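You operate a simulated robot arm through the tools that you are given. There is no shell and no other tool. Be economical: measure what you need, move in short steps, check, and stop when the job is done.

You are at the controls of a simulated robot arm. One attempt, no reset.

TASK
Toast both slices from the rack on setting 3, then stand them back.
Fine: the toaster pops by itself; any gap of the rack will do.

Only the result counts: the job must be done as asked and must still hold three seconds after the hand-in. Knocking over, shifting, dropping, spilling or breaking anything else fails it.

THE ROBOT
A 7-joint arm with a two-finger parallel gripper, fixed in place. Base frame: the origin is at the foot of the arm, x ahead of it, y to its left, z up. Units: m, rad, N and s.
With the tool pointing down near the work surface it reaches from about 0.2 to 0.74 m from the base axis. Its first joint turns from -2.897 to 2.897 rad. Payload 1.57 kg.
The TCP is the grasp point between the finger pads, 0.03 m short of the fingertips. In the tool frame z runs along the fingers and y along their closing line. The gripper opens to 0.11 m. The fingers are 0.024 m wide and 0.012 m thick; the gripper's body (0.048 by 0.112 m) begins 0.078 m behind the TCP.
Orientation is told as [roll, pitch, yaw] about the base's x, y, z axes, in that order, counted from this pose: with the fingers straight down and closing along the base's y, the tool's x points along the base's -x, its y along +y and its z along -z.

THE INTERFACE
- The arm moves only by the tool servo_tool. Its argument "plan" is a list of rows, each a list of 7 numbers: the shift along the base's x, y, z in units of 25 mm (1.0 is 25 mm), then the turn, a rotation vector about the base's x, y, z in units of 5 degrees (1.0 is 5 degrees), then the closure, from 0 (fully open) to 1 (shut). In form: [[x, y, z, ax, ay, az, jaw], ...]. A call has 1 to 20 rows; each row shifts and turns the commanded pose from where the row before left it. A call with a number of a shift or a turn outside -1 to 1 is refused whole. Rows are played at 5 a second. More than 0.05 m and 0.15 rad between two rows, or a gripper value outside its range, and nothing of the call is played. Where a pose cannot be reached the arm comes as near as it can. A force on the tool above 40 N (or 10 N above the force at the start of the call, whichever is more), or a blocked arm, ends the call early, and 0.2 s more pass. Each finger travels about 0.045 m/s and halts on what it meets, pressing with about 42 N; the grip force reading is that of the motor and also rises with nothing between the fingers. The clock runs only during rows and for 0.2 s after the last one: add rows that do not move to give the fingers time. It gives the time, the measured TCP pose, the force on the tool (base axes), the opening and the grip force at its end, in the units of the frame above (readings bear some noise), with the torque about the TCP (base axes, N m) and any sound that the robot's microphone picked up.
- Cameras (640 x 400 px; columns grow to the right, rows downward): "scene" is fixed at [0.2229, -0.4877, 1.7428]; the picture's right is [0.86, -0.50, 0.00], its down [-0.34, -0.59, -0.74] and it looks along [0.37, 0.64, -0.68] (base axes); focal length 318 px, centre (320, 200). "wrist" rides on the gripper at [0.07, 0.016, -0.141] in the tool frame; the picture's right is [-0.23, 0.97, 0.00], its down [-0.86, -0.20, -0.48] and it looks along [-0.47, -0.11, 0.88] (tool axes); focal length 222 px, centre (320, 200). There is no depth. A picture from a camera that has moved, and an enlarged one, comes with that camera's place and axes in the base frame and with its lens. The place of the scene camera against the robot may be out by one fixed shift of up to 0.018 m in any direction.
- capture(camera): a new picture of that camera. It takes no simulated time.
- move_column(by): slides the trunk up (or, below 0, down) by that many m; the arm rides with it, the base frame stays. It gives what a move gives, with no picture.
- zoom(camera, box): a new picture of the part [left, top, right, bottom] of that camera's present view, enlarged. It takes no simulated time.
- hand_in(): hands the job in; it is judged then, once.

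Go step by step. Nothing tells you positions but the pictures and the camera data: compare them with the known pose of the tool, close in by small moves and look again before you grip or let go. The budget is 120 turns and 76 pictures, counting those below and the enlarged ones. Unless the task says otherwise, let go and move clear before handing in, and close with one line.

The tools are called after ">>>" as a command line: name --pt "numbers of a row" for each row, then --argument value for the rest, lists and objects as JSON in quotes. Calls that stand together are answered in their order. servo_tool: Moves the arm, as the interface text tells. Its arguments: {"type":"object","properties":{"plan":{"type":"array"}},"required":["plan"]} The other tools are called the same way: move_column (by) slides the trunk up or down; capture (camera) takes a picture; zoom (camera, box) takes an enlarged picture of a part of a camera's view; hand_in () hands the job in.

At the start:

```text
clock: 0.0
ee_pos: [0.3906, 0.1203, 1.3717]
tool_rot: [-0.003, 0.0, 0.001]
wrist_force: [0.4, -0.2, -0.2]
moment: [-0.02, -0.01, 0.02]
finger_gap: 0.11
gripper_force: 0.0
trunk travel left (down, up): [-0.525, 0.065]
```

scene: 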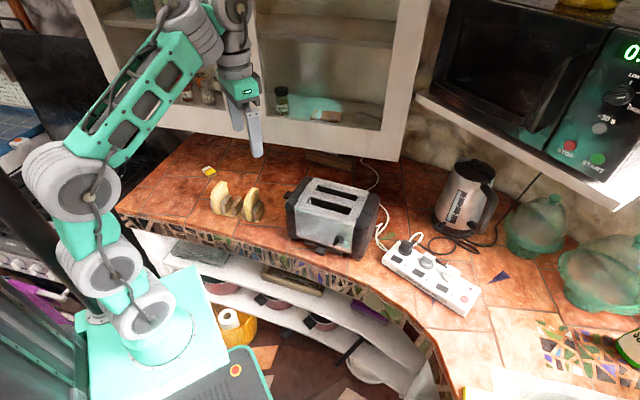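
wrist: 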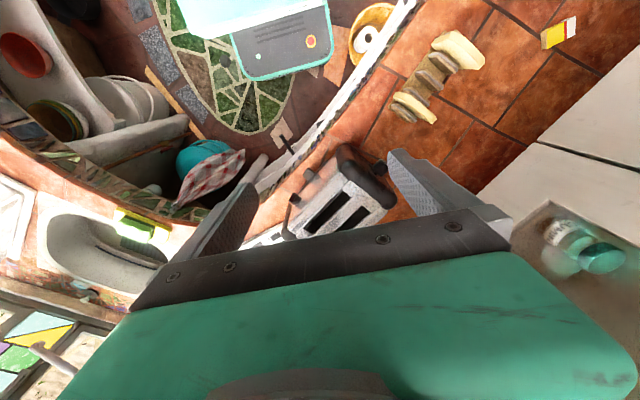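

I see the toaster in the middle of the counter, with a rack holding two bread slices to its left and a power strip on the right. First I'll look closer at these.

>>> zoom --camera "scene" --box '[190, 150, 290, 240]'

>>> zoom --camera "scene" --box '[270, 160, 400, 270]'

>>> zoom --camera "scene" --box '[360, 210, 500, 320]'

>>> zoom --camera "wrist" --box '[240, 20, 500, 240]'

```text
4.44 times, centred on (240, 195) of scene
camera zoom: at [0.2229, -0.4877, 1.7428], right [0.86, -0.5, 0.0], down [-0.34, -0.59, -0.74], along [0.37, 0.64, -0.68], focal length 1415 px, centre (676, 222)
```

zoom: 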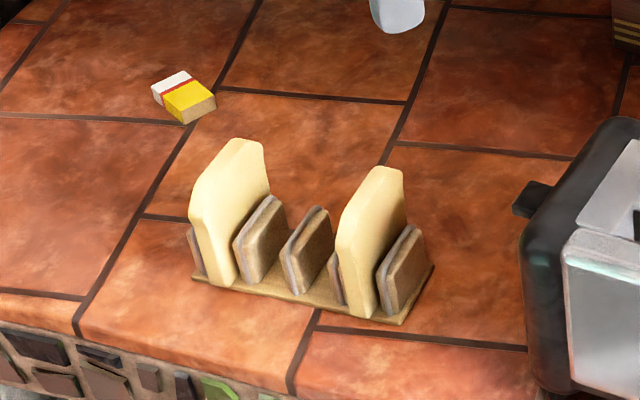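

```text
3.64 times, centred on (335, 215) of scene
camera zoom: at [0.2229, -0.4877, 1.7428], right [0.86, -0.5, 0.0], down [-0.34, -0.59, -0.74], along [0.37, 0.64, -0.68], focal length 1158 px, centre (266, 146)
```

zoom: 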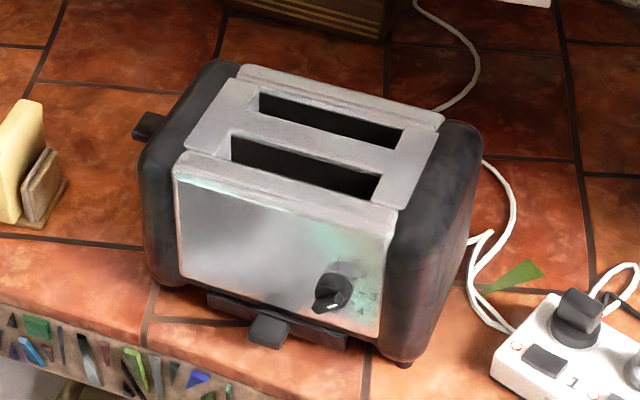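

```text
3.64 times, centred on (430, 265) of scene
camera zoom: at [0.2229, -0.4877, 1.7428], right [0.86, -0.5, 0.0], down [-0.34, -0.59, -0.74], along [0.37, 0.64, -0.68], focal length 1158 px, centre (-80, -36)
```

zoom: 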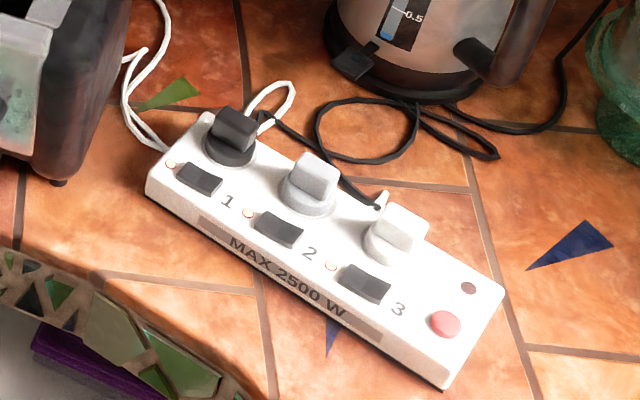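

```text
1.82 times, centred on (370, 130) of wrist
camera zoom: at [0.32, 0.1356, 1.5125], right [0.23, 0.97, 0.0], down [0.86, -0.2, 0.48], along [0.47, -0.11, -0.88], focal length 404 px, centre (229, 327)
```

zoom: 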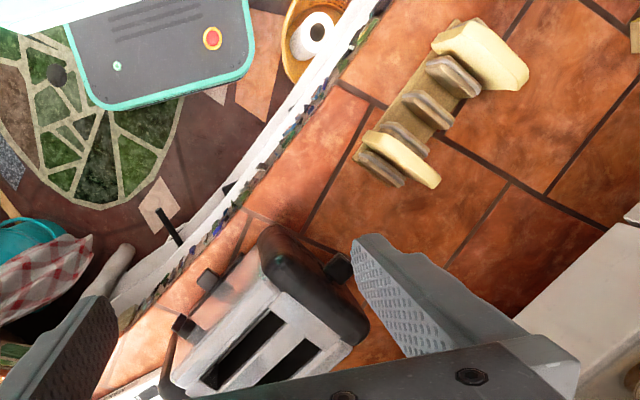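

The counter sits at about z 0.92, with the rack near (0.42, 0.3) and the toaster near (0.6, 0.1). I need the dial and power strip details up close, then I'll lower the trunk for a nearer look.

>>> zoom --camera "scene" --box '[332, 226, 380, 256]'

>>> zoom --camera "scene" --box '[376, 230, 446, 274]'

>>> move_column --by -0.12

```text
13.33 times, centred on (356, 241) of scene
camera zoom: at [0.2229, -0.4877, 1.7428], right [0.86, -0.5, 0.0], down [-0.34, -0.59, -0.74], along [0.37, 0.64, -0.68], focal length 4245 px, centre (-160, -347)
```

zoom: 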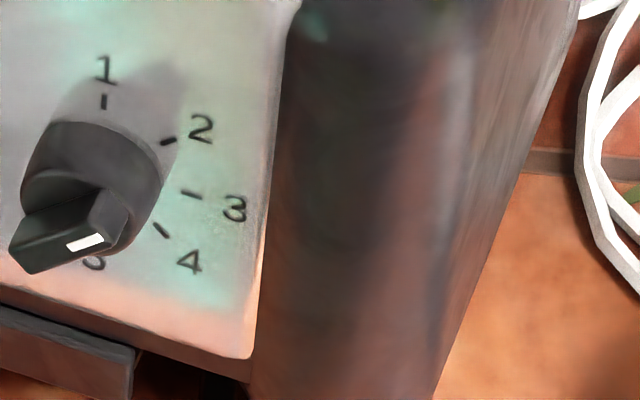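

```text
9.09 times, centred on (411, 252) of scene
camera zoom: at [0.2229, -0.4877, 1.7428], right [0.86, -0.5, 0.0], down [-0.34, -0.59, -0.74], along [0.37, 0.64, -0.68], focal length 2894 px, centre (-507, -273)
```

zoom: 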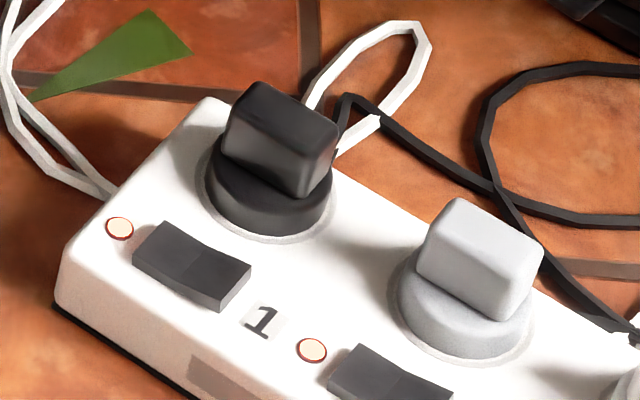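

```text
clock: 1.5
ee_pos: [0.3898, 0.1195, 1.2516]
tool_rot: [0.001, 0.0, 0.001]
wrist_force: [0.4, 0.6, 0.4]
moment: [0.0, 0.02, -0.03]
finger_gap: 0.11
gripper_force: 0.1
trunk travel left (down, up): [-0.405, 0.185]
```

The dial pointer is past 4, near 5, and the lever is on the toaster's left end. I'll move the hand over toward the strip and toaster to inspect the wiring and the lamps.

>>> servo_tool --pt "0.7 -0.9 0 0 0 0 0" --pt "0.7 -0.9 0 0 0 0 0" --pt "0.7 -0.9 0 0 0 0 0" --pt "0.7 -0.9 0 0 0 0 0" --pt "0.7 -0.9 0 0 0 0 0" --pt "0.7 -0.9 0 0 0 0 0" --pt "0.7 -0.9 0 0 0 0 0" --pt "0.7 -0.9 0 0 0 0 0" --pt "0.7 -0.9 0 0 0 0 0" --pt "0.7 -0.9 0 0 0 0 0" --pt "0 0 0 0 0 0 0"

>>> capture --camera "wrist"

```text
clock: 2.4
ee_pos: [0.447, 0.0493, 1.252]
tool_rot: [0.002, -0.007, -0.012]
wrist_force: [8.6, 5.1, -12.4]
moment: [-0.82, 0.52, -0.39]
finger_gap: 0.1099
gripper_force: 0.1
trunk travel left (down, up): [-0.405, 0.185]
stopped in row 4: the force on the tool passed its limit at 67 N (the readings are from after the stop); the commanded pose is now the measured one
```

```text
67 pictures are left
camera wrist: at [0.3757, 0.0657, 1.3922], right [0.24, 0.97, 0.0], down [0.85, -0.21, 0.48], along [0.47, -0.11, -0.87], focal length 222 px, centre (320, 200)
```

wrist: 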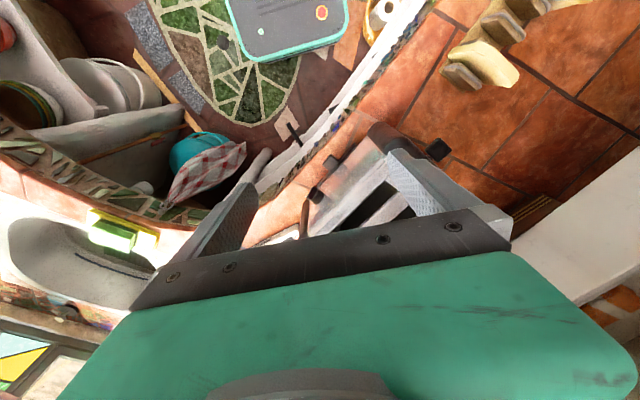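

Contact stopped the move unexpectedly, so I'll look at the scene before moving further.

>>> capture --camera "scene"

>>> zoom --camera "scene" --box '[180, 0, 400, 260]'

```text
66 pictures are left
```

scene: 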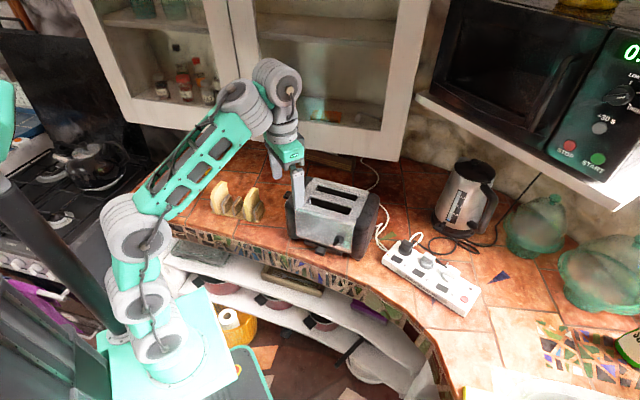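

```text
1.54 times, centred on (290, 130) of scene
camera zoom: at [0.2229, -0.4877, 1.7428], right [0.86, -0.5, 0.0], down [-0.34, -0.59, -0.74], along [0.37, 0.64, -0.68], focal length 490 px, centre (366, 308)
```

zoom: 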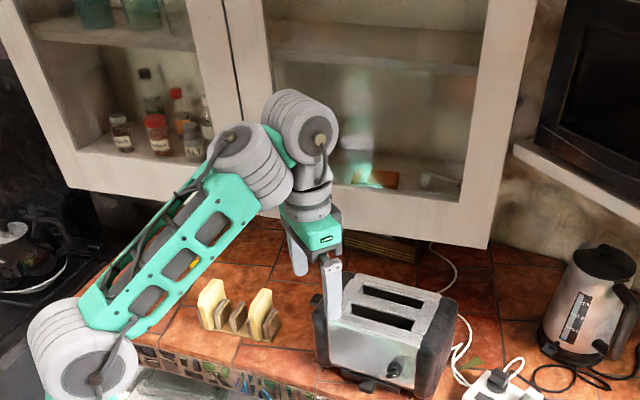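

The force balance suggests contact high on the hand, near the wrist camera, and not at the fingers. I'll zoom there, and compare the toaster with its first picture.

>>> zoom --camera "scene" --box '[220, 40, 340, 220]'

>>> zoom --camera "scene" --box '[270, 160, 400, 270]'

```text
2.22 times, centred on (280, 130) of scene
camera zoom: at [0.2229, -0.4877, 1.7428], right [0.86, -0.5, 0.0], down [-0.34, -0.59, -0.74], along [0.37, 0.64, -0.68], focal length 708 px, centre (409, 356)
```

zoom: 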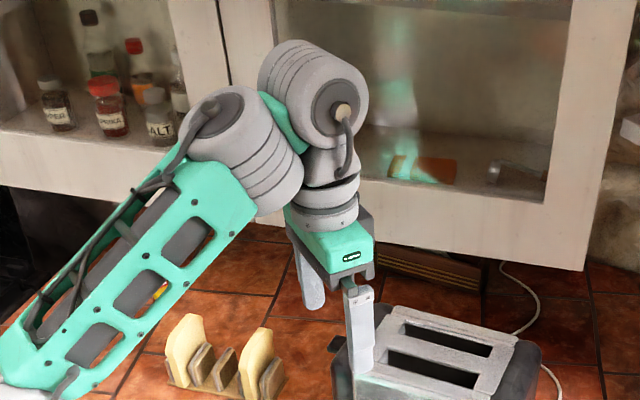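

```text
3.64 times, centred on (335, 215) of scene
camera zoom: at [0.2229, -0.4877, 1.7428], right [0.86, -0.5, 0.0], down [-0.34, -0.59, -0.74], along [0.37, 0.64, -0.68], focal length 1158 px, centre (266, 146)
```

zoom: 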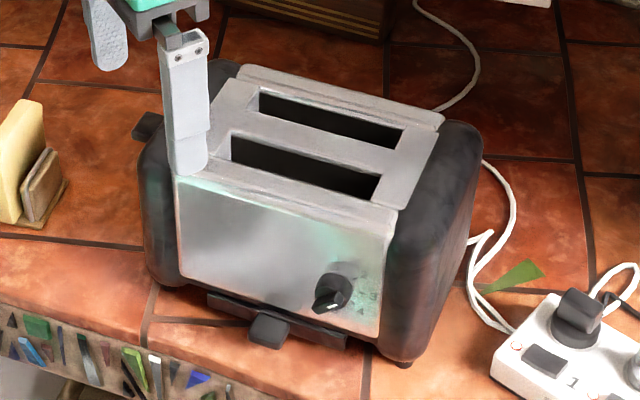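

The toaster hasn't moved. The hand was pressing against its own forearm, because the forearm slopes steeply upward. I'll back off, raise the trunk fully and yaw the hand so the camera side swings clear.

>>> servo_tool --pt "-0.5 0.6 0 0 0 0 0" --pt "-0.5 0.6 0 0 0 0 0" --pt "-0.5 0.6 0 0 0 0 0" --pt "0 0 0 0 0 0 0"

>>> move_column --by 0.18

```text
clock: 3.4
ee_pos: [0.409, 0.0935, 1.2511]
tool_rot: [0.004, -0.004, -0.01]
wrist_force: [0.7, -0.2, 0.2]
moment: [0.03, 0.01, 0.03]
finger_gap: 0.11
gripper_force: 0.0
trunk travel left (down, up): [-0.405, 0.185]
```

```text
clock: 5.4
ee_pos: [0.409, 0.0935, 1.4314]
tool_rot: [0.002, -0.004, -0.012]
wrist_force: [-0.6, 0.7, 0.1]
moment: [0.02, -0.05, -0.02]
finger_gap: 0.1098
gripper_force: 0.1
trunk travel left (down, up): [-0.585, 0.005]
```

>>> servo_tool --pt "0 0 -0.6 0 0 0.9 0" --pt "0 0 -0.6 0 0 0.9 0" --pt "0 0 -0.6 0 0 0.9 0" --pt "0 0 -0.6 0 0 0.9 0" --pt "0 0 -0.6 0 0 0.9 0" --pt "0 0 -0.6 0 0 0.9 0" --pt "0 0 -0.6 0 0 0.9 0" --pt "0 0 -0.6 0 0 0.9 0" --pt "0 0 -0.6 0 0 0.9 0" --pt "0 0 -0.6 0 0 0.9 0" --pt "0 0 -0.6 0 0 0.9 0" --pt "0 0 -0.6 0 0 0.9 0" --pt "0 0 0 0 0 0 0"

>>> capture --camera "wrist"

>>> capture --camera "scene"

```text
clock: 8.2
ee_pos: [0.4091, 0.0934, 1.2515]
tool_rot: [0.002, -0.005, 0.934]
wrist_force: [0.5, -1.0, 0.7]
moment: [0.01, 0.0, -0.01]
finger_gap: 0.1101
gripper_force: 0.0
trunk travel left (down, up): [-0.585, 0.005]
```

```text
62 pictures are left
camera wrist: at [0.354, 0.0468, 1.3918], right [-0.65, 0.76, 0.0], down [0.67, 0.57, 0.48], along [0.37, 0.31, -0.88], focal length 222 px, centre (320, 200)
```

wrist: 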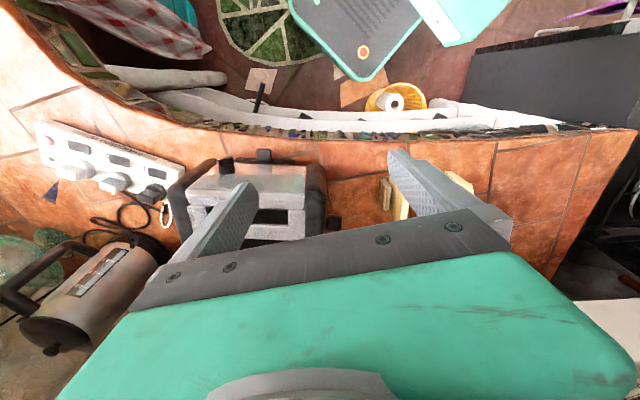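

```text
61 pictures are left
```

scene: 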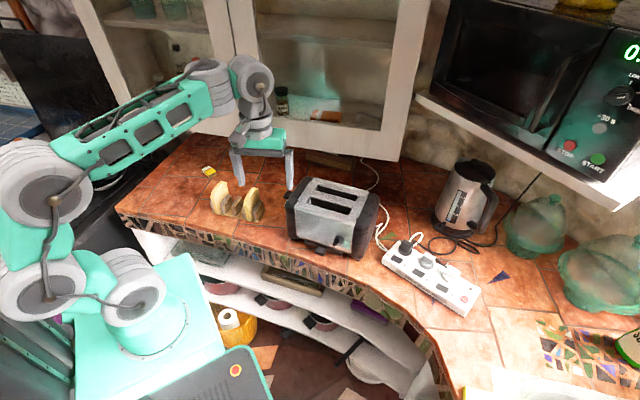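

The posture is much better now, with a flatter forearm and the slot direction nearly parallel to the closing line. I'll zoom in on the strip.

>>> zoom --camera "wrist" --box '[30, 110, 200, 216]'

>>> zoom --camera "scene" --box '[400, 250, 490, 320]'

>>> zoom --camera "wrist" --box '[160, 130, 360, 256]'

```text
3.76 times, centred on (115, 163) of wrist
camera zoom: at [0.354, 0.0468, 1.3918], right [-0.65, 0.76, 0.0], down [0.67, 0.57, 0.48], along [0.37, 0.31, -0.88], focal length 836 px, centre (1092, 339)
```

zoom: 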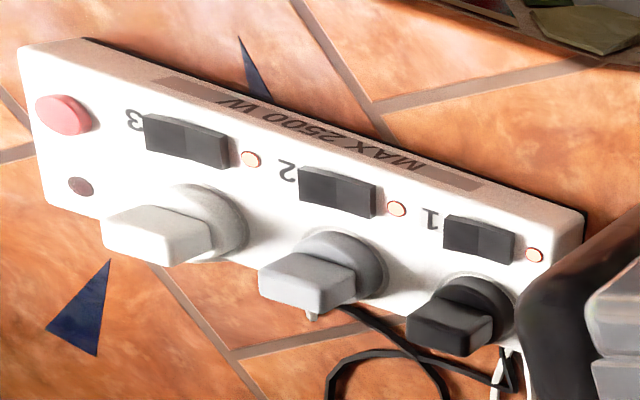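

```text
5.71 times, centred on (445, 285) of scene
camera zoom: at [0.2229, -0.4877, 1.7428], right [0.86, -0.5, 0.0], down [-0.34, -0.59, -0.74], along [0.37, 0.64, -0.68], focal length 1819 px, centre (-394, -286)
```

zoom: 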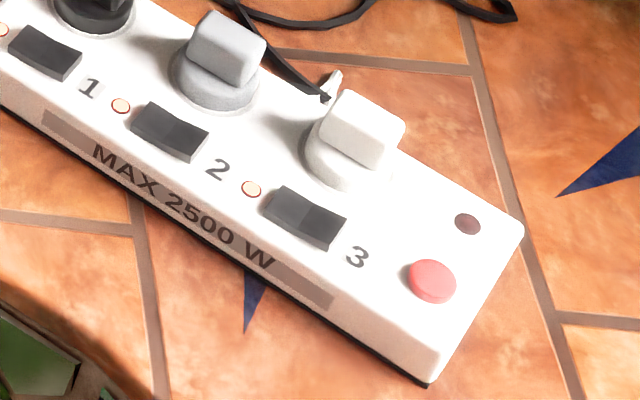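

```text
3.17 times, centred on (260, 193) of wrist
camera zoom: at [0.354, 0.0468, 1.3918], right [-0.65, 0.76, 0.0], down [0.67, 0.57, 0.48], along [0.37, 0.31, -0.88], focal length 705 px, centre (510, 222)
```

zoom: 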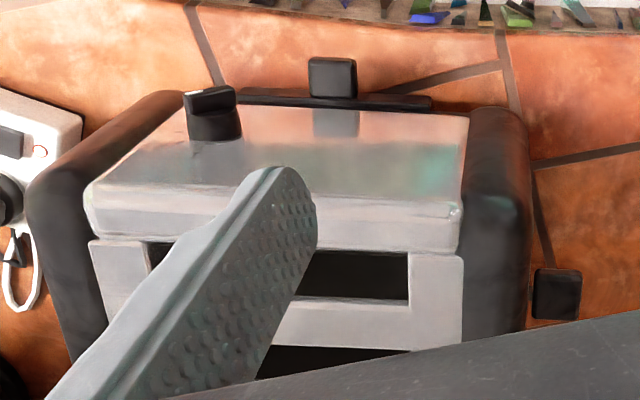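

The strip's lamps all look lit and its overload lamp is dark, so the toaster should have power. Next is a more head-on view of the dial, so I'll tilt the hand in front of the toaster, well clear of it.

>>> servo_tool --pt "0.4 -0.85 0 0.6 -0.45 0 0" --pt "0.4 -0.85 0 0.6 -0.45 0 0" --pt "0.5 -0.8 0 0.6 -0.45 0 0" --pt "0.6 -0.7 0 0.6 -0.45 0 0" --pt "0.6 -0.7 0 0.6 -0.45 0 0" --pt "0.6 -0.6 0 0.6 -0.45 0 0" --pt "0.6 -0.6 0 0.6 -0.45 0 0" --pt "0.6 -0.6 0 0.6 -0.45 0 0" --pt "0 0 -0.8 0 0 0 0.3" --pt "0 0 -0.8 0 0 0 0.5" --pt "0 0 -0.8 0 0 0 0.5" --pt "0 0 -0.8 0 0 0 0.5" --pt "0 0 -0.8 0 0 0 0.5" --pt "0 0 0 0 0 0 0.5"

>>> capture --camera "wrist"

```text
clock: 11.2
ee_pos: [0.4836, -0.0478, 1.2478]
tool_rot: [-0.008, -0.497, 0.932]
wrist_force: [0.4, -0.8, 0.2]
moment: [-0.02, 0.01, -0.01]
finger_gap: 0.0552
gripper_force: 0.0
out of reach, approached as far as the arm can: row 8, 9, 10, 11, 12, 13
trunk travel left (down, up): [-0.585, 0.005]
```

```text
57 pictures are left
camera wrist: at [0.3932, -0.1405, 1.3382], right [-0.66, 0.74, 0.1], down [0.47, 0.3, 0.83], along [0.59, 0.6, -0.55], focal length 222 px, centre (320, 200)
```

wrist: 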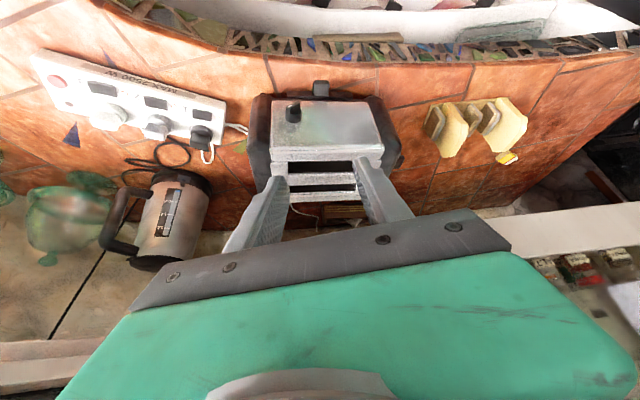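

>>> zoom --camera "wrist" --box '[265, 85, 345, 135]'

>>> capture --camera "scene"

```text
8.00 times, centred on (305, 110) of wrist
camera zoom: at [0.3932, -0.1405, 1.3382], right [-0.66, 0.74, 0.1], down [0.47, 0.3, 0.83], along [0.59, 0.6, -0.55], focal length 1777 px, centre (440, 920)
```

zoom: 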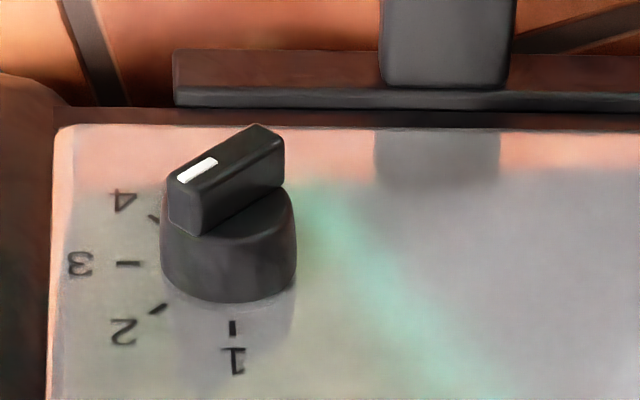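

```text
55 pictures are left
```

scene: 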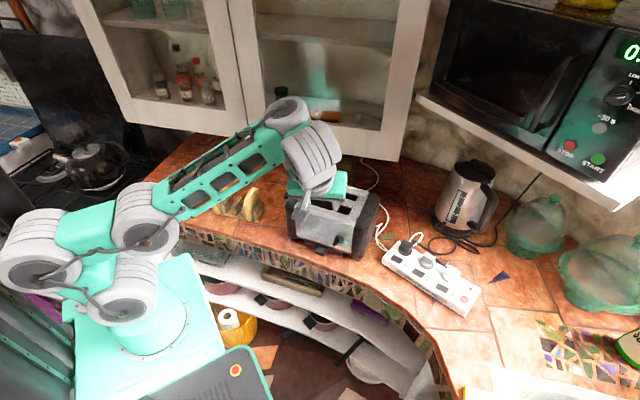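

The dial has 1 at the top, 3 pointing right and 5 at the bottom, and it's now set at about 2. With the pointer bar horizontal to the right it reads 3. I'll go back to a vertical tool with closed fingers and press the bar flat from above.

>>> servo_tool --pt "0 0 0.5 -0.6 0.45 0 1" --pt "0 0 0.5 -0.6 0.45 0 1" --pt "0 0 0.5 -0.6 0.45 0 1" --pt "0 0 0.5 -0.6 0.45 0 1" --pt "0 0 0 -0.6 0.45 0 1" --pt "0 0 0 -0.6 0.45 0 1" --pt "0 0 0 -0.6 0.45 0 1" --pt "0 0 0 -0.6 0.45 0 1" --pt "0 0 0 0 0 0 1" --pt "0 0 0 0 0 0 1"

```text
clock: 13.4
ee_pos: [0.4842, -0.0486, 1.2978]
tool_rot: [0.003, -0.005, 0.931]
wrist_force: [-0.2, 0.4, -0.3]
moment: [0.0, 0.02, 0.0]
finger_gap: 0.0
gripper_force: 21.3
trunk travel left (down, up): [-0.585, 0.005]
```

>>> servo_tool --pt "0.4 0.2 -0.9 0 0 0 1" --pt "0.4 0.2 -0.9 0 0 0 1" --pt "0.4 0.2 -0.9 0 0 0 1" --pt "0.4 0.2 -0.9 0 0 0 1" --pt "0.4 0.2 -0.9 0 0 0 1" --pt "0.4 0.2 -0.9 0 0 0 1" --pt "0.4 0.2 -0.9 0 0 0 1" --pt "0 0 0 0 0 0 1"

>>> capture --camera "wrist"

```text
clock: 15.2
ee_pos: [0.5535, -0.0123, 1.14]
tool_rot: [0.002, -0.005, 0.932]
wrist_force: [-0.1, 0.0, 0.3]
moment: [0.01, -0.03, 0.01]
finger_gap: 0.0
gripper_force: 20.9
trunk travel left (down, up): [-0.585, 0.005]
```

```text
54 pictures are left
camera wrist: at [0.4987, -0.0594, 1.2808], right [-0.65, 0.76, 0.0], down [0.67, 0.57, 0.48], along [0.37, 0.31, -0.88], focal length 222 px, centre (320, 200)
```

wrist: 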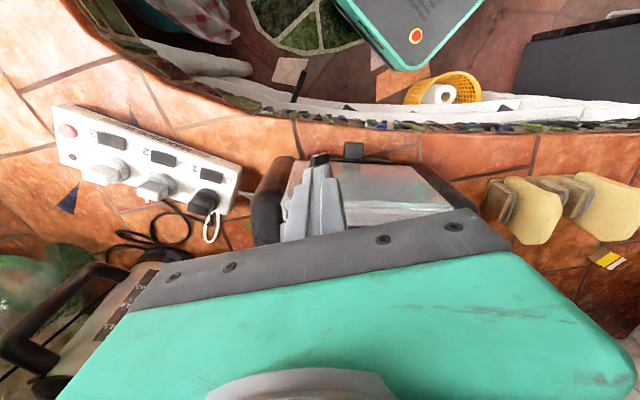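

>>> zoom --camera "wrist" --box '[240, 130, 440, 256]'

>>> zoom --camera "scene" --box '[300, 170, 390, 260]'

```text
3.17 times, centred on (340, 193) of wrist
camera zoom: at [0.4987, -0.0594, 1.2808], right [-0.65, 0.76, 0.0], down [0.67, 0.57, 0.48], along [0.37, 0.31, -0.88], focal length 705 px, centre (256, 222)
```

zoom: 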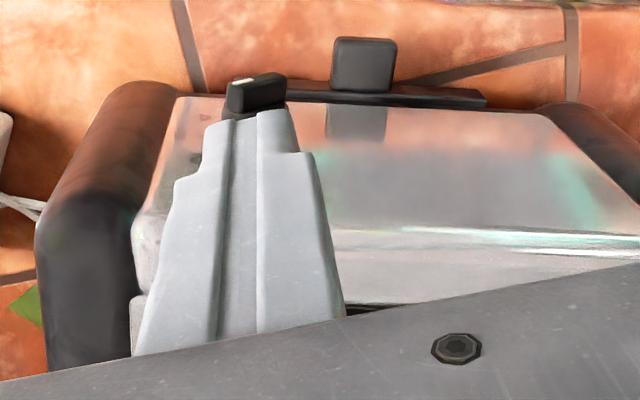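

```text
4.44 times, centred on (345, 215) of scene
camera zoom: at [0.2229, -0.4877, 1.7428], right [0.86, -0.5, 0.0], down [-0.34, -0.59, -0.74], along [0.37, 0.64, -0.68], focal length 1415 px, centre (209, 133)
```

zoom: 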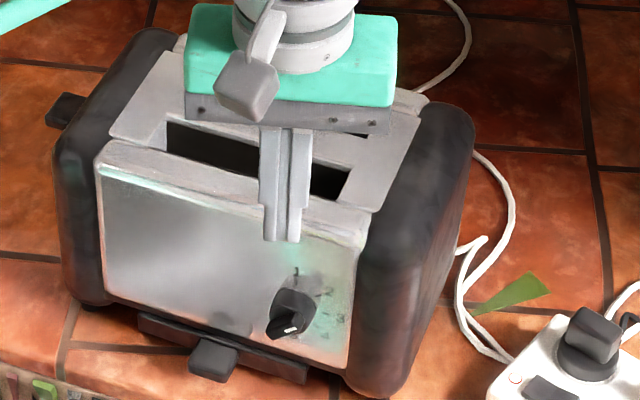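

The bar is about 23 mm wide, with its centre near (0.567, 0.0, 1.004), and it sticks out about 25 mm from the face. I'll come down just above and in front of the base disc, offset to the right end, then look again.

>>> servo_tool --pt "0.25 0.11 0 0 0 0 1" --pt "0.25 0.1 0 0 0 0 1" --pt "0 0 -0.8 0 0 0 1" --pt "0 0 -0.8 0 0 0 1" --pt "0 0 -0.8 0 0 0 1" --pt "0 0 -0.6 0 0 0 1" --pt "0 0 0 0 0 0 1"

>>> zoom --camera "wrist" --box '[270, 120, 390, 200]'

>>> zoom --camera "scene" --box '[330, 210, 386, 256]'

```text
clock: 16.8
ee_pos: [0.5685, -0.0085, 1.0699]
tool_rot: [0.001, -0.006, 0.932]
wrist_force: [0.8, 0.1, -0.2]
moment: [0.01, 0.0, 0.0]
finger_gap: 0.0
gripper_force: 21.8
out of reach, approached as far as the arm can: row 5
trunk travel left (down, up): [-0.585, 0.005]
```

```text
5.00 times, centred on (330, 160) of wrist
camera zoom: at [0.5135, -0.0553, 1.2094], right [-0.65, 0.76, 0.0], down [0.67, 0.57, 0.48], along [0.37, 0.31, -0.88], focal length 1111 px, centre (270, 400)
```

zoom: 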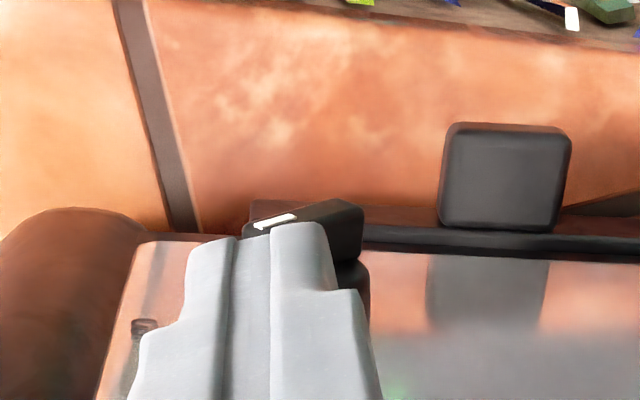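

```text
8.70 times, centred on (358, 233) of scene
camera zoom: at [0.2229, -0.4877, 1.7428], right [0.86, -0.5, 0.0], down [-0.34, -0.59, -0.74], along [0.37, 0.64, -0.68], focal length 2768 px, centre (-10, -87)
```

zoom: 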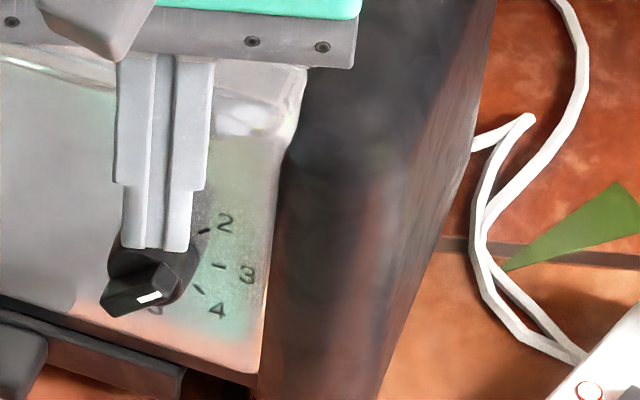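

The arm is near its lower reach here, so I'll lower with the trunk in small steps while watching the force.

>>> move_column --by -0.016

>>> zoom --camera "wrist" --box '[270, 120, 390, 200]'

```text
clock: 17.4
ee_pos: [0.5687, -0.0091, 1.0531]
tool_rot: [0.001, -0.005, 0.931]
wrist_force: [0.9, -0.3, -0.3]
moment: [0.01, 0.02, 0.01]
finger_gap: 0.0
gripper_force: 21.7
trunk travel left (down, up): [-0.569, 0.021]
```

```text
5.00 times, centred on (330, 160) of wrist
camera zoom: at [0.5135, -0.0551, 1.1933], right [-0.65, 0.76, 0.0], down [0.67, 0.57, 0.48], along [0.37, 0.31, -0.88], focal length 1111 px, centre (270, 400)
```

zoom: 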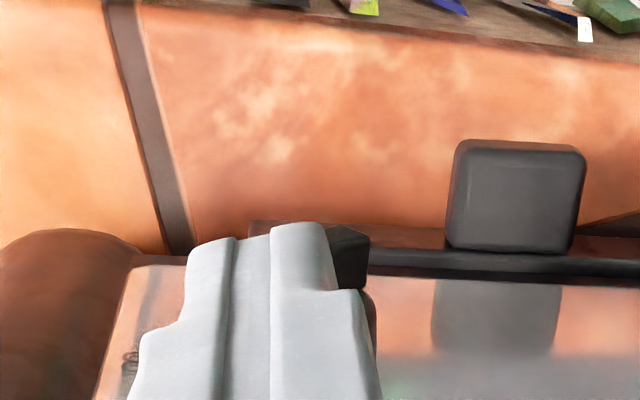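

>>> move_column --by -0.006

>>> move_column --by -0.004

>>> zoom --camera "scene" --box '[330, 210, 386, 256]'

```text
clock: 18.0
ee_pos: [0.5691, -0.0094, 1.0464]
tool_rot: [0.002, -0.004, 0.931]
wrist_force: [-0.4, 0.9, 0.1]
moment: [0.03, 0.0, -0.02]
finger_gap: 0.0
gripper_force: 21.4
trunk travel left (down, up): [-0.563, 0.027]
```

```text
clock: 18.5
ee_pos: [0.5689, -0.0083, 1.043]
tool_rot: [0.003, -0.006, 0.931]
wrist_force: [-0.1, 0.3, 0.7]
moment: [-0.02, -0.02, 0.03]
finger_gap: 0.0003
gripper_force: 21.5
trunk travel left (down, up): [-0.559, 0.031]
```

```text
8.70 times, centred on (358, 233) of scene
camera zoom: at [0.2229, -0.4877, 1.7428], right [0.86, -0.5, 0.0], down [-0.34, -0.59, -0.74], along [0.37, 0.64, -0.68], focal length 2768 px, centre (-10, -87)
```

zoom: 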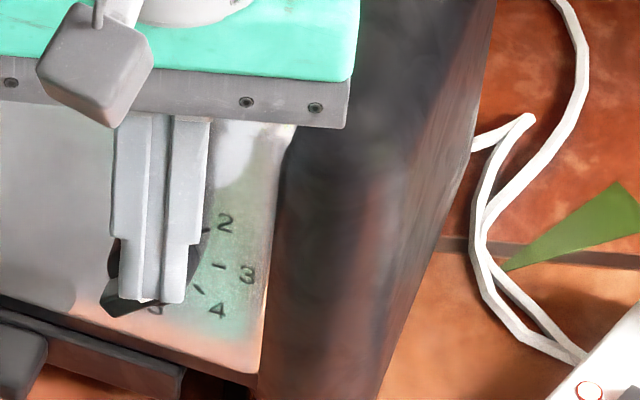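

By combining two wrist views, the pointer's white mark is at about (0.5675, −0.009, 1.011). The tip is now at 1.013, so contact is near. I'll keep stepping down.

>>> move_column --by -0.004

>>> move_column --by -0.003

>>> zoom --camera "wrist" --box '[270, 120, 390, 200]'

```text
clock: 19.0
ee_pos: [0.5702, -0.0092, 1.0399]
tool_rot: [-0.002, -0.01, 0.93]
wrist_force: [2.5, -3.1, 9.9]
moment: [-0.09, -0.1, 0.05]
finger_gap: 0.0002
gripper_force: 21.0
trunk travel left (down, up): [-0.555, 0.035]
```

```text
clock: 19.5
ee_pos: [0.5679, -0.0068, 1.0344]
tool_rot: [0.003, -0.004, 0.935]
wrist_force: [0.9, -0.6, 0.3]
moment: [0.04, -0.03, 0.01]
finger_gap: 0.0002
gripper_force: 21.3
trunk travel left (down, up): [-0.552, 0.038]
```

```text
5.00 times, centred on (330, 160) of wrist
camera zoom: at [0.5132, -0.0549, 1.175], right [-0.65, 0.76, 0.0], down [0.67, 0.57, 0.48], along [0.36, 0.31, -0.88], focal length 1111 px, centre (270, 400)
```

zoom: 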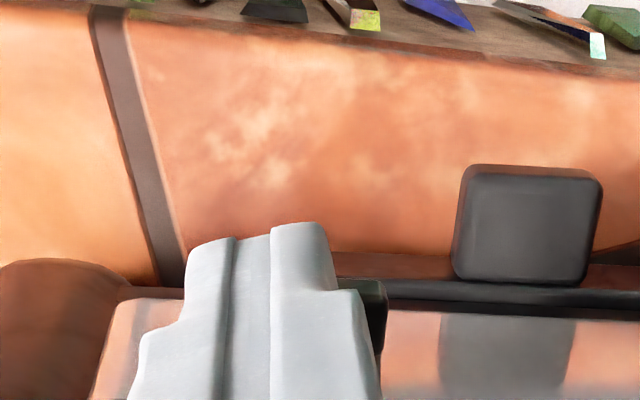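

There was contact at about 10 N and then it released, which feels like a detent. I'll raise and check the dial.

>>> move_column --by 0.035

>>> zoom --camera "scene" --box '[330, 210, 386, 256]'

>>> zoom --camera "wrist" --box '[270, 120, 390, 200]'

```text
clock: 20.3
ee_pos: [0.5683, -0.0084, 1.0709]
tool_rot: [0.003, -0.004, 0.933]
wrist_force: [-0.3, -0.4, -0.2]
moment: [0.0, 0.01, 0.0]
finger_gap: 0.0
gripper_force: 21.4
trunk travel left (down, up): [-0.587, 0.003]
```

```text
8.70 times, centred on (358, 233) of scene
camera zoom: at [0.2229, -0.4877, 1.7428], right [0.86, -0.5, 0.0], down [-0.34, -0.59, -0.74], along [0.37, 0.64, -0.68], focal length 2768 px, centre (-10, -87)
```

zoom: 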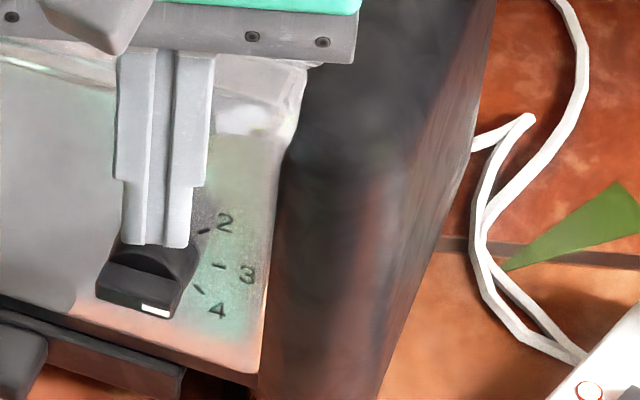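

```text
5.00 times, centred on (330, 160) of wrist
camera zoom: at [0.5136, -0.055, 1.2112], right [-0.65, 0.76, 0.0], down [0.67, 0.57, 0.48], along [0.37, 0.31, -0.88], focal length 1111 px, centre (270, 400)
```

zoom: 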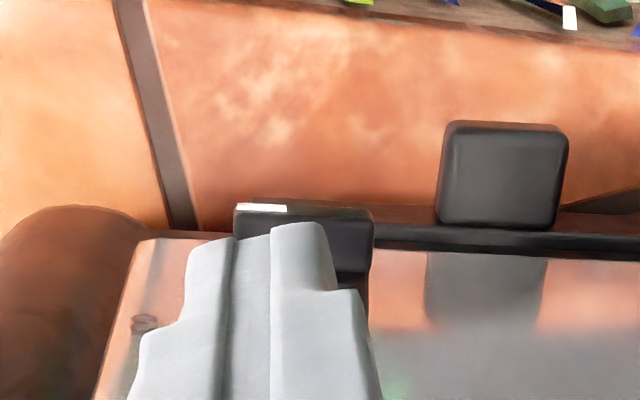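

>>> zoom --camera "scene" --box '[332, 230, 364, 252]'

```text
16.00 times, centred on (348, 241) of scene
camera zoom: at [0.2229, -0.4877, 1.7428], right [0.86, -0.5, 0.0], down [-0.34, -0.59, -0.74], along [0.37, 0.64, -0.68], focal length 5094 px, centre (-128, -456)
```

zoom: 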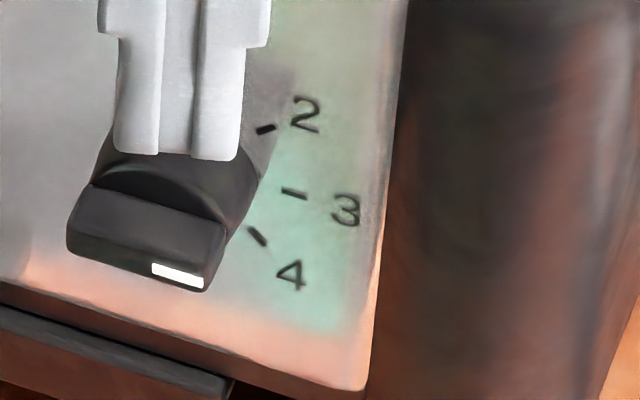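

The dial is now on 3, since the bar is parallel to the 3 tick. Next I'll go up and over to the rack with the fingers open.

>>> servo_tool --pt "0 0 1 0 0 0 1" --pt "0 0 1 0 0 0 1" --pt "0 0 1 0 0 0 1" --pt "0 0 1 0 0 0 0.5" --pt "0 0 1 0 0 0 0.5" --pt "0 0 1 0 0 0 0.5" --pt "0 0 0 0 0 0 0.5"

>>> servo_tool --pt "-0.6 0.9 0 0 0 0 0.5" --pt "-0.6 0.9 0 0 0 0 0.5" --pt "-0.6 0.9 0 0 0 0 0.5" --pt "-0.6 0.9 0 0 0 0 0.5" --pt "-0.6 0.9 0 0 0 0 0.5" --pt "-0.6 0.9 0 0 0 0 0.5" --pt "-0.6 0.9 0 0 0 0 0.5" --pt "-0.6 0.9 0 0 0 0 0.5" --pt "-0.6 0.9 0 0 0 0 0.5" --pt "-0.6 0.9 0 0 0 0 0.5" --pt "-0.6 0.9 0 0 0 0 0.5" --pt "-0.6 0.9 0 0 0 0 0.5" --pt "-0.6 0.9 0 0 0 0 0.5" --pt "0 0 0 0 0 0 0.5"

>>> capture --camera "wrist"

```text
clock: 21.9
ee_pos: [0.5695, -0.0073, 1.2203]
tool_rot: [0.002, -0.004, 0.933]
wrist_force: [-0.2, -0.2, -0.2]
moment: [0.01, 0.0, -0.01]
finger_gap: 0.0551
gripper_force: 0.1
trunk travel left (down, up): [-0.587, 0.003]
```

```text
clock: 24.9
ee_pos: [0.3734, 0.2862, 1.2229]
tool_rot: [0.002, -0.007, 0.931]
wrist_force: [0.5, 0.1, 0.4]
moment: [0.02, -0.03, -0.02]
finger_gap: 0.0547
gripper_force: 0.0
trunk travel left (down, up): [-0.587, 0.003]
```

```text
43 pictures are left
camera wrist: at [0.3184, 0.2378, 1.3619], right [-0.65, 0.76, 0.0], down [0.67, 0.57, 0.48], along [0.37, 0.31, -0.88], focal length 222 px, centre (320, 200)
```

wrist: 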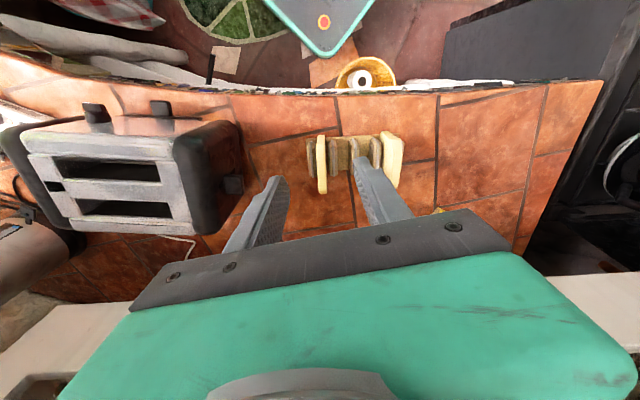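

>>> zoom --camera "wrist" --box '[270, 115, 430, 215]'

>>> zoom --camera "wrist" --box '[0, 90, 260, 250]'

```text
4.00 times, centred on (350, 165) of wrist
camera zoom: at [0.3184, 0.2378, 1.3619], right [-0.65, 0.76, 0.0], down [0.67, 0.57, 0.48], along [0.37, 0.31, -0.88], focal length 888 px, centre (200, 340)
```

zoom: 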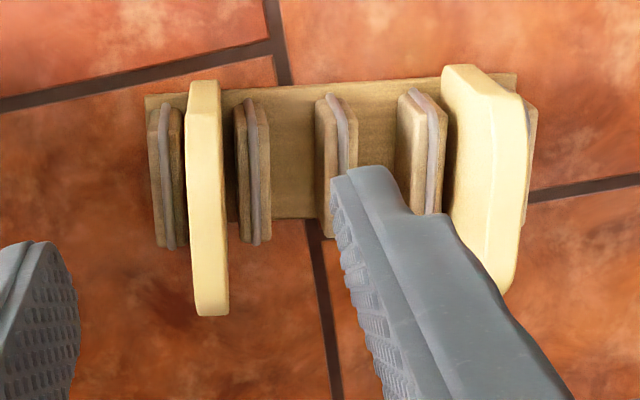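

```text
2.46 times, centred on (130, 170) of wrist
camera zoom: at [0.3184, 0.2378, 1.3619], right [-0.65, 0.76, 0.0], down [0.67, 0.57, 0.48], along [0.37, 0.31, -0.88], focal length 547 px, centre (788, 274)
```

zoom: 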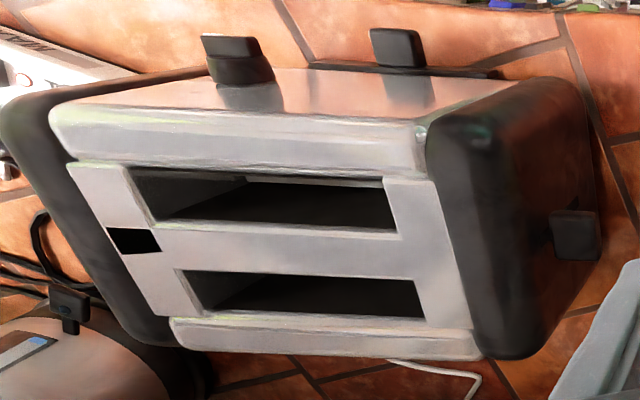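

The rack's long axis runs at about 134°, and the slices are 15 mm thick. Slice 1 (toaster side) is centred near (0.420, 0.328) and slice 2 near (0.337, 0.415). I'll align the yaw and come down above slice 1.

>>> servo_tool --pt "0.46 0.42 0 0 0 -0.5 0.5" --pt "0.46 0.42 0 0 0 -0.5 0.5" --pt "0.46 0.42 -0.5 0 0 -0.5 0.5" --pt "0.46 0.42 -0.8 0 0 -0.5 0.5" --pt "0 0 -1 0 0 0 0.5" --pt "0 0 -1 0 0 0 0.5" --pt "0 0 -0.9 0 0 0 0.5" --pt "0 0 0 0 0 0 0.5"

>>> capture --camera "wrist"

>>> zoom --camera "scene" --box '[190, 130, 290, 240]'

```text
clock: 26.7
ee_pos: [0.4198, 0.326, 1.1152]
tool_rot: [0.001, -0.007, 0.756]
wrist_force: [0.3, -0.4, -0.1]
moment: [-0.04, -0.02, -0.01]
finger_gap: 0.0552
gripper_force: 0.1
trunk travel left (down, up): [-0.587, 0.003]
```

```text
40 pictures are left
camera wrist: at [0.3566, 0.2899, 1.2561], right [-0.5, 0.86, 0.0], down [0.76, 0.44, 0.48], along [0.42, 0.25, -0.88], focal length 222 px, centre (320, 200)
```

wrist: 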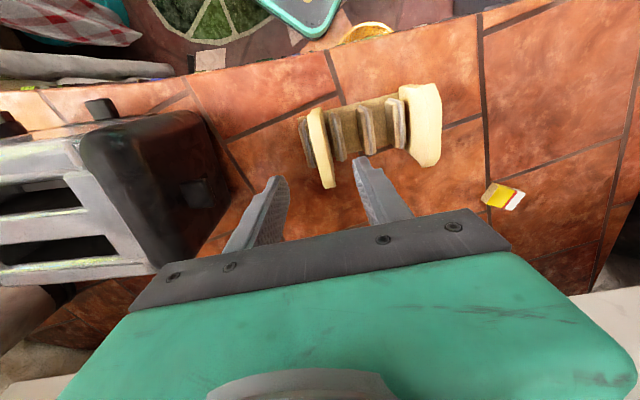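

```text
3.64 times, centred on (240, 185) of scene
camera zoom: at [0.2229, -0.4877, 1.7428], right [0.86, -0.5, 0.0], down [-0.34, -0.59, -0.74], along [0.37, 0.64, -0.68], focal length 1158 px, centre (611, 254)
```

zoom: 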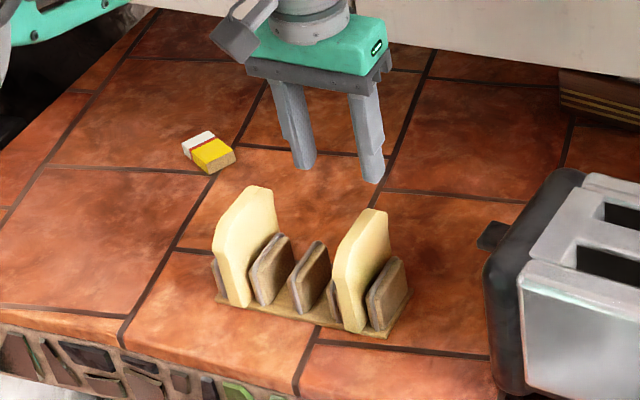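

Yaw and position match: the slice top is at about z 1.015 and the TCP lies in the slice's plane. I'll go down so that the pads cover the top 27 mm, then check.

>>> servo_tool --pt "0 0.05 -0.8 0 0 0 0.5" --pt "0 0 -0.8 0 0 0 0.5" --pt "0 0 -0.8 0 0 0 0.5" --pt "0 0 -0.8 0 0 0 0.5" --pt "0 0 -0.6 0 0 0 0.5" --pt "0 0 0 0 0 0 0.5"

>>> zoom --camera "wrist" --box '[240, 80, 440, 205]'

>>> zoom --camera "scene" --box '[200, 150, 290, 230]'

```text
clock: 28.1
ee_pos: [0.4203, 0.3276, 1.0203]
tool_rot: [0.002, -0.006, 0.756]
wrist_force: [0.3, 1.0, 0.0]
moment: [-0.02, -0.02, -0.01]
finger_gap: 0.0551
gripper_force: 0.2
trunk travel left (down, up): [-0.587, 0.003]
```

```text
3.20 times, centred on (340, 142) of wrist
camera zoom: at [0.357, 0.2907, 1.1612], right [-0.5, 0.86, 0.0], down [0.76, 0.44, 0.48], along [0.42, 0.25, -0.88], focal length 711 px, centre (256, 384)
```

zoom: 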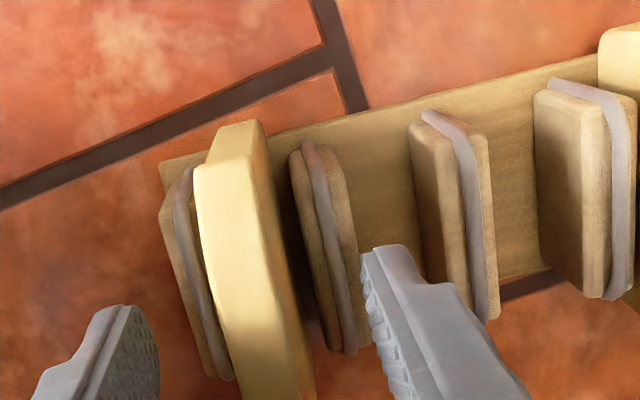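

```text
5.00 times, centred on (245, 190) of scene
camera zoom: at [0.2229, -0.4877, 1.7428], right [0.86, -0.5, 0.0], down [-0.34, -0.59, -0.74], along [0.37, 0.64, -0.68], focal length 1592 px, centre (695, 250)
```

zoom: 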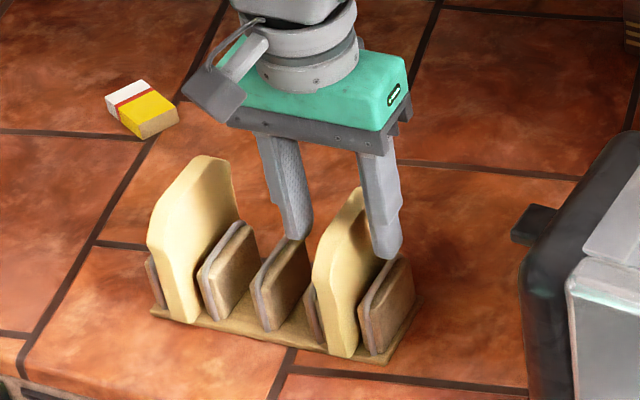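

The fingers straddle slice 1 symmetrically and clear the dividers. I'll close.

>>> servo_tool --pt "0 0 0 0 0 0 0.7" --pt "0 0 0 0 0 0 0.8" --pt "0 0 0 0 0 0 0.9" --pt "0 0 0 0 0 0 0.95" --pt "0 0 0 0 0 0 0.95"

```text
clock: 29.3
ee_pos: [0.4206, 0.3281, 1.0213]
tool_rot: [0.002, -0.005, 0.757]
wrist_force: [0.4, -0.4, -0.7]
moment: [0.0, -0.01, 0.01]
finger_gap: 0.0141
gripper_force: 7.8
trunk travel left (down, up): [-0.587, 0.003]
```

>>> servo_tool --pt "0 0 0 0 0 0 1" --pt "0 0 0.4 0 0 0 1" --pt "0 0 0.8 0 0 0 1" --pt "0 0 1 0 0 0 1" --pt "0 0 1 0 0 0 1" --pt "0 0 1 0 0 0 1" --pt "0 0 1 0 0 0 1" --pt "0 0 1 0 0 0 1" --pt "0 0 0.8 0 0 0 1" --pt "0 0 0 0 0 0 1"

>>> capture --camera "scene"

>>> capture --camera "wrist"

```text
clock: 31.5
ee_pos: [0.4197, 0.3256, 1.1956]
tool_rot: [0.002, -0.004, 0.758]
wrist_force: [-0.2, 0.3, 0.0]
moment: [-0.03, 0.03, 0.01]
finger_gap: 0.0144
gripper_force: 7.4
trunk travel left (down, up): [-0.587, 0.003]
```

```text
36 pictures are left
```

scene: 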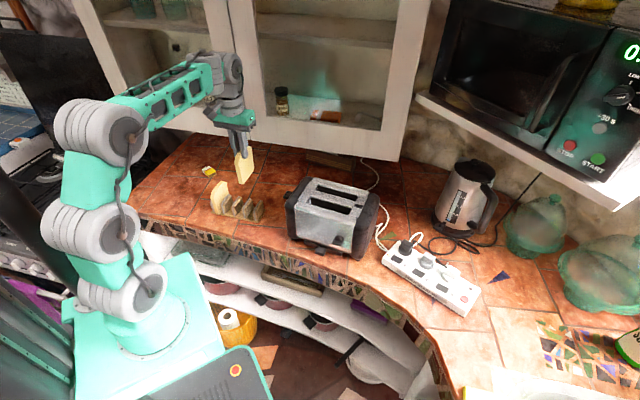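

```text
35 pictures are left
camera wrist: at [0.3572, 0.2901, 1.3364], right [-0.5, 0.86, 0.0], down [0.76, 0.44, 0.48], along [0.42, 0.25, -0.88], focal length 222 px, centre (320, 200)
```

wrist: 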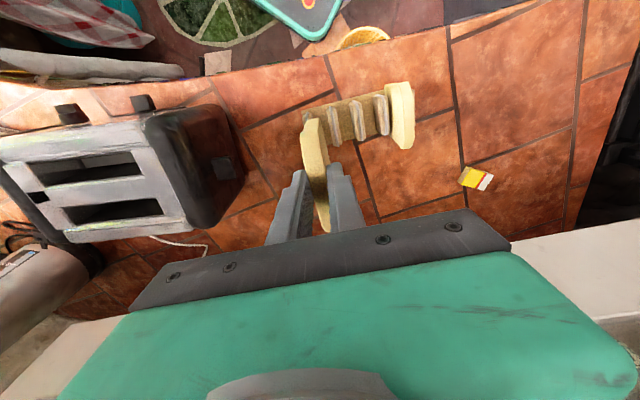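

I'm holding slice 1. From wrist-only geometry, the toaster slots run at about −52.5°, the top is near z 1.07, the front slot centre is about (0.598, 0.086) and the rear one about (0.645, 0.123). I'll carry the slice over the front slot at a safe height, turning it on the way.

>>> servo_tool --pt "0 0 1 0 0 0.9 1" --pt "0.3 -0.4 0.3 0 0 0.9 1" --pt "0.42 -0.56 0 0 0 0.95 1" --pt "0.42 -0.56 0 0 0 0.95 1" --pt "0.42 -0.56 0 0 0 0.95 1" --pt "0.42 -0.56 0 0 0 0.95 1" --pt "0.42 -0.56 0 0 0 0.95 1" --pt "0.42 -0.56 0 0 0 0.95 1" --pt "0.42 -0.56 0 0 0 0.95 1" --pt "0.42 -0.56 0 0 0 0.95 1" --pt "0.42 -0.56 0 0 0 0.95 1" --pt "0.42 -0.56 0 0 0 0.95 1" --pt "0.42 -0.56 0 0 0 0.95 1" --pt "0.42 -0.56 0 0 0 0.95 1" --pt "0.42 -0.56 0 0 0 0.95 1" --pt "0.42 -0.56 0 0 0 0.95 1" --pt "0.42 -0.56 0 0 0 0.95 1" --pt "0.42 -0.56 0 0 0 0.81 1" --pt "0 0 0 0 0 0 1"

>>> capture --camera "wrist"

>>> capture --camera "scene"

```text
clock: 35.5
ee_pos: [0.596, 0.0929, 1.2298]
tool_rot: [-0.001, -0.005, 2.229]
wrist_force: [0.2, 0.9, -1.4]
moment: [-0.02, -0.03, 0.01]
finger_gap: 0.0141
gripper_force: 7.9
trunk travel left (down, up): [-0.587, 0.003]
```

```text
34 pictures are left
camera wrist: at [0.6259, 0.0275, 1.3693], right [-0.91, -0.42, 0.0], down [-0.36, 0.8, 0.48], along [-0.2, 0.44, -0.88], focal length 222 px, centre (320, 200)
```

wrist: 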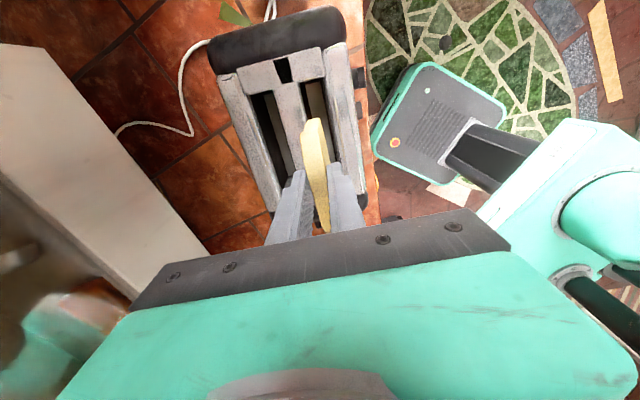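

```text
33 pictures are left
```

scene: 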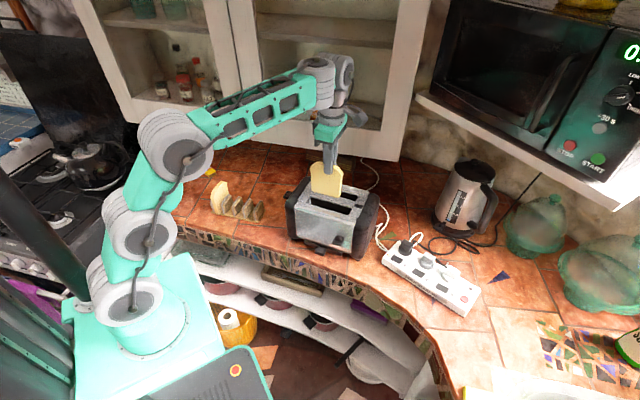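

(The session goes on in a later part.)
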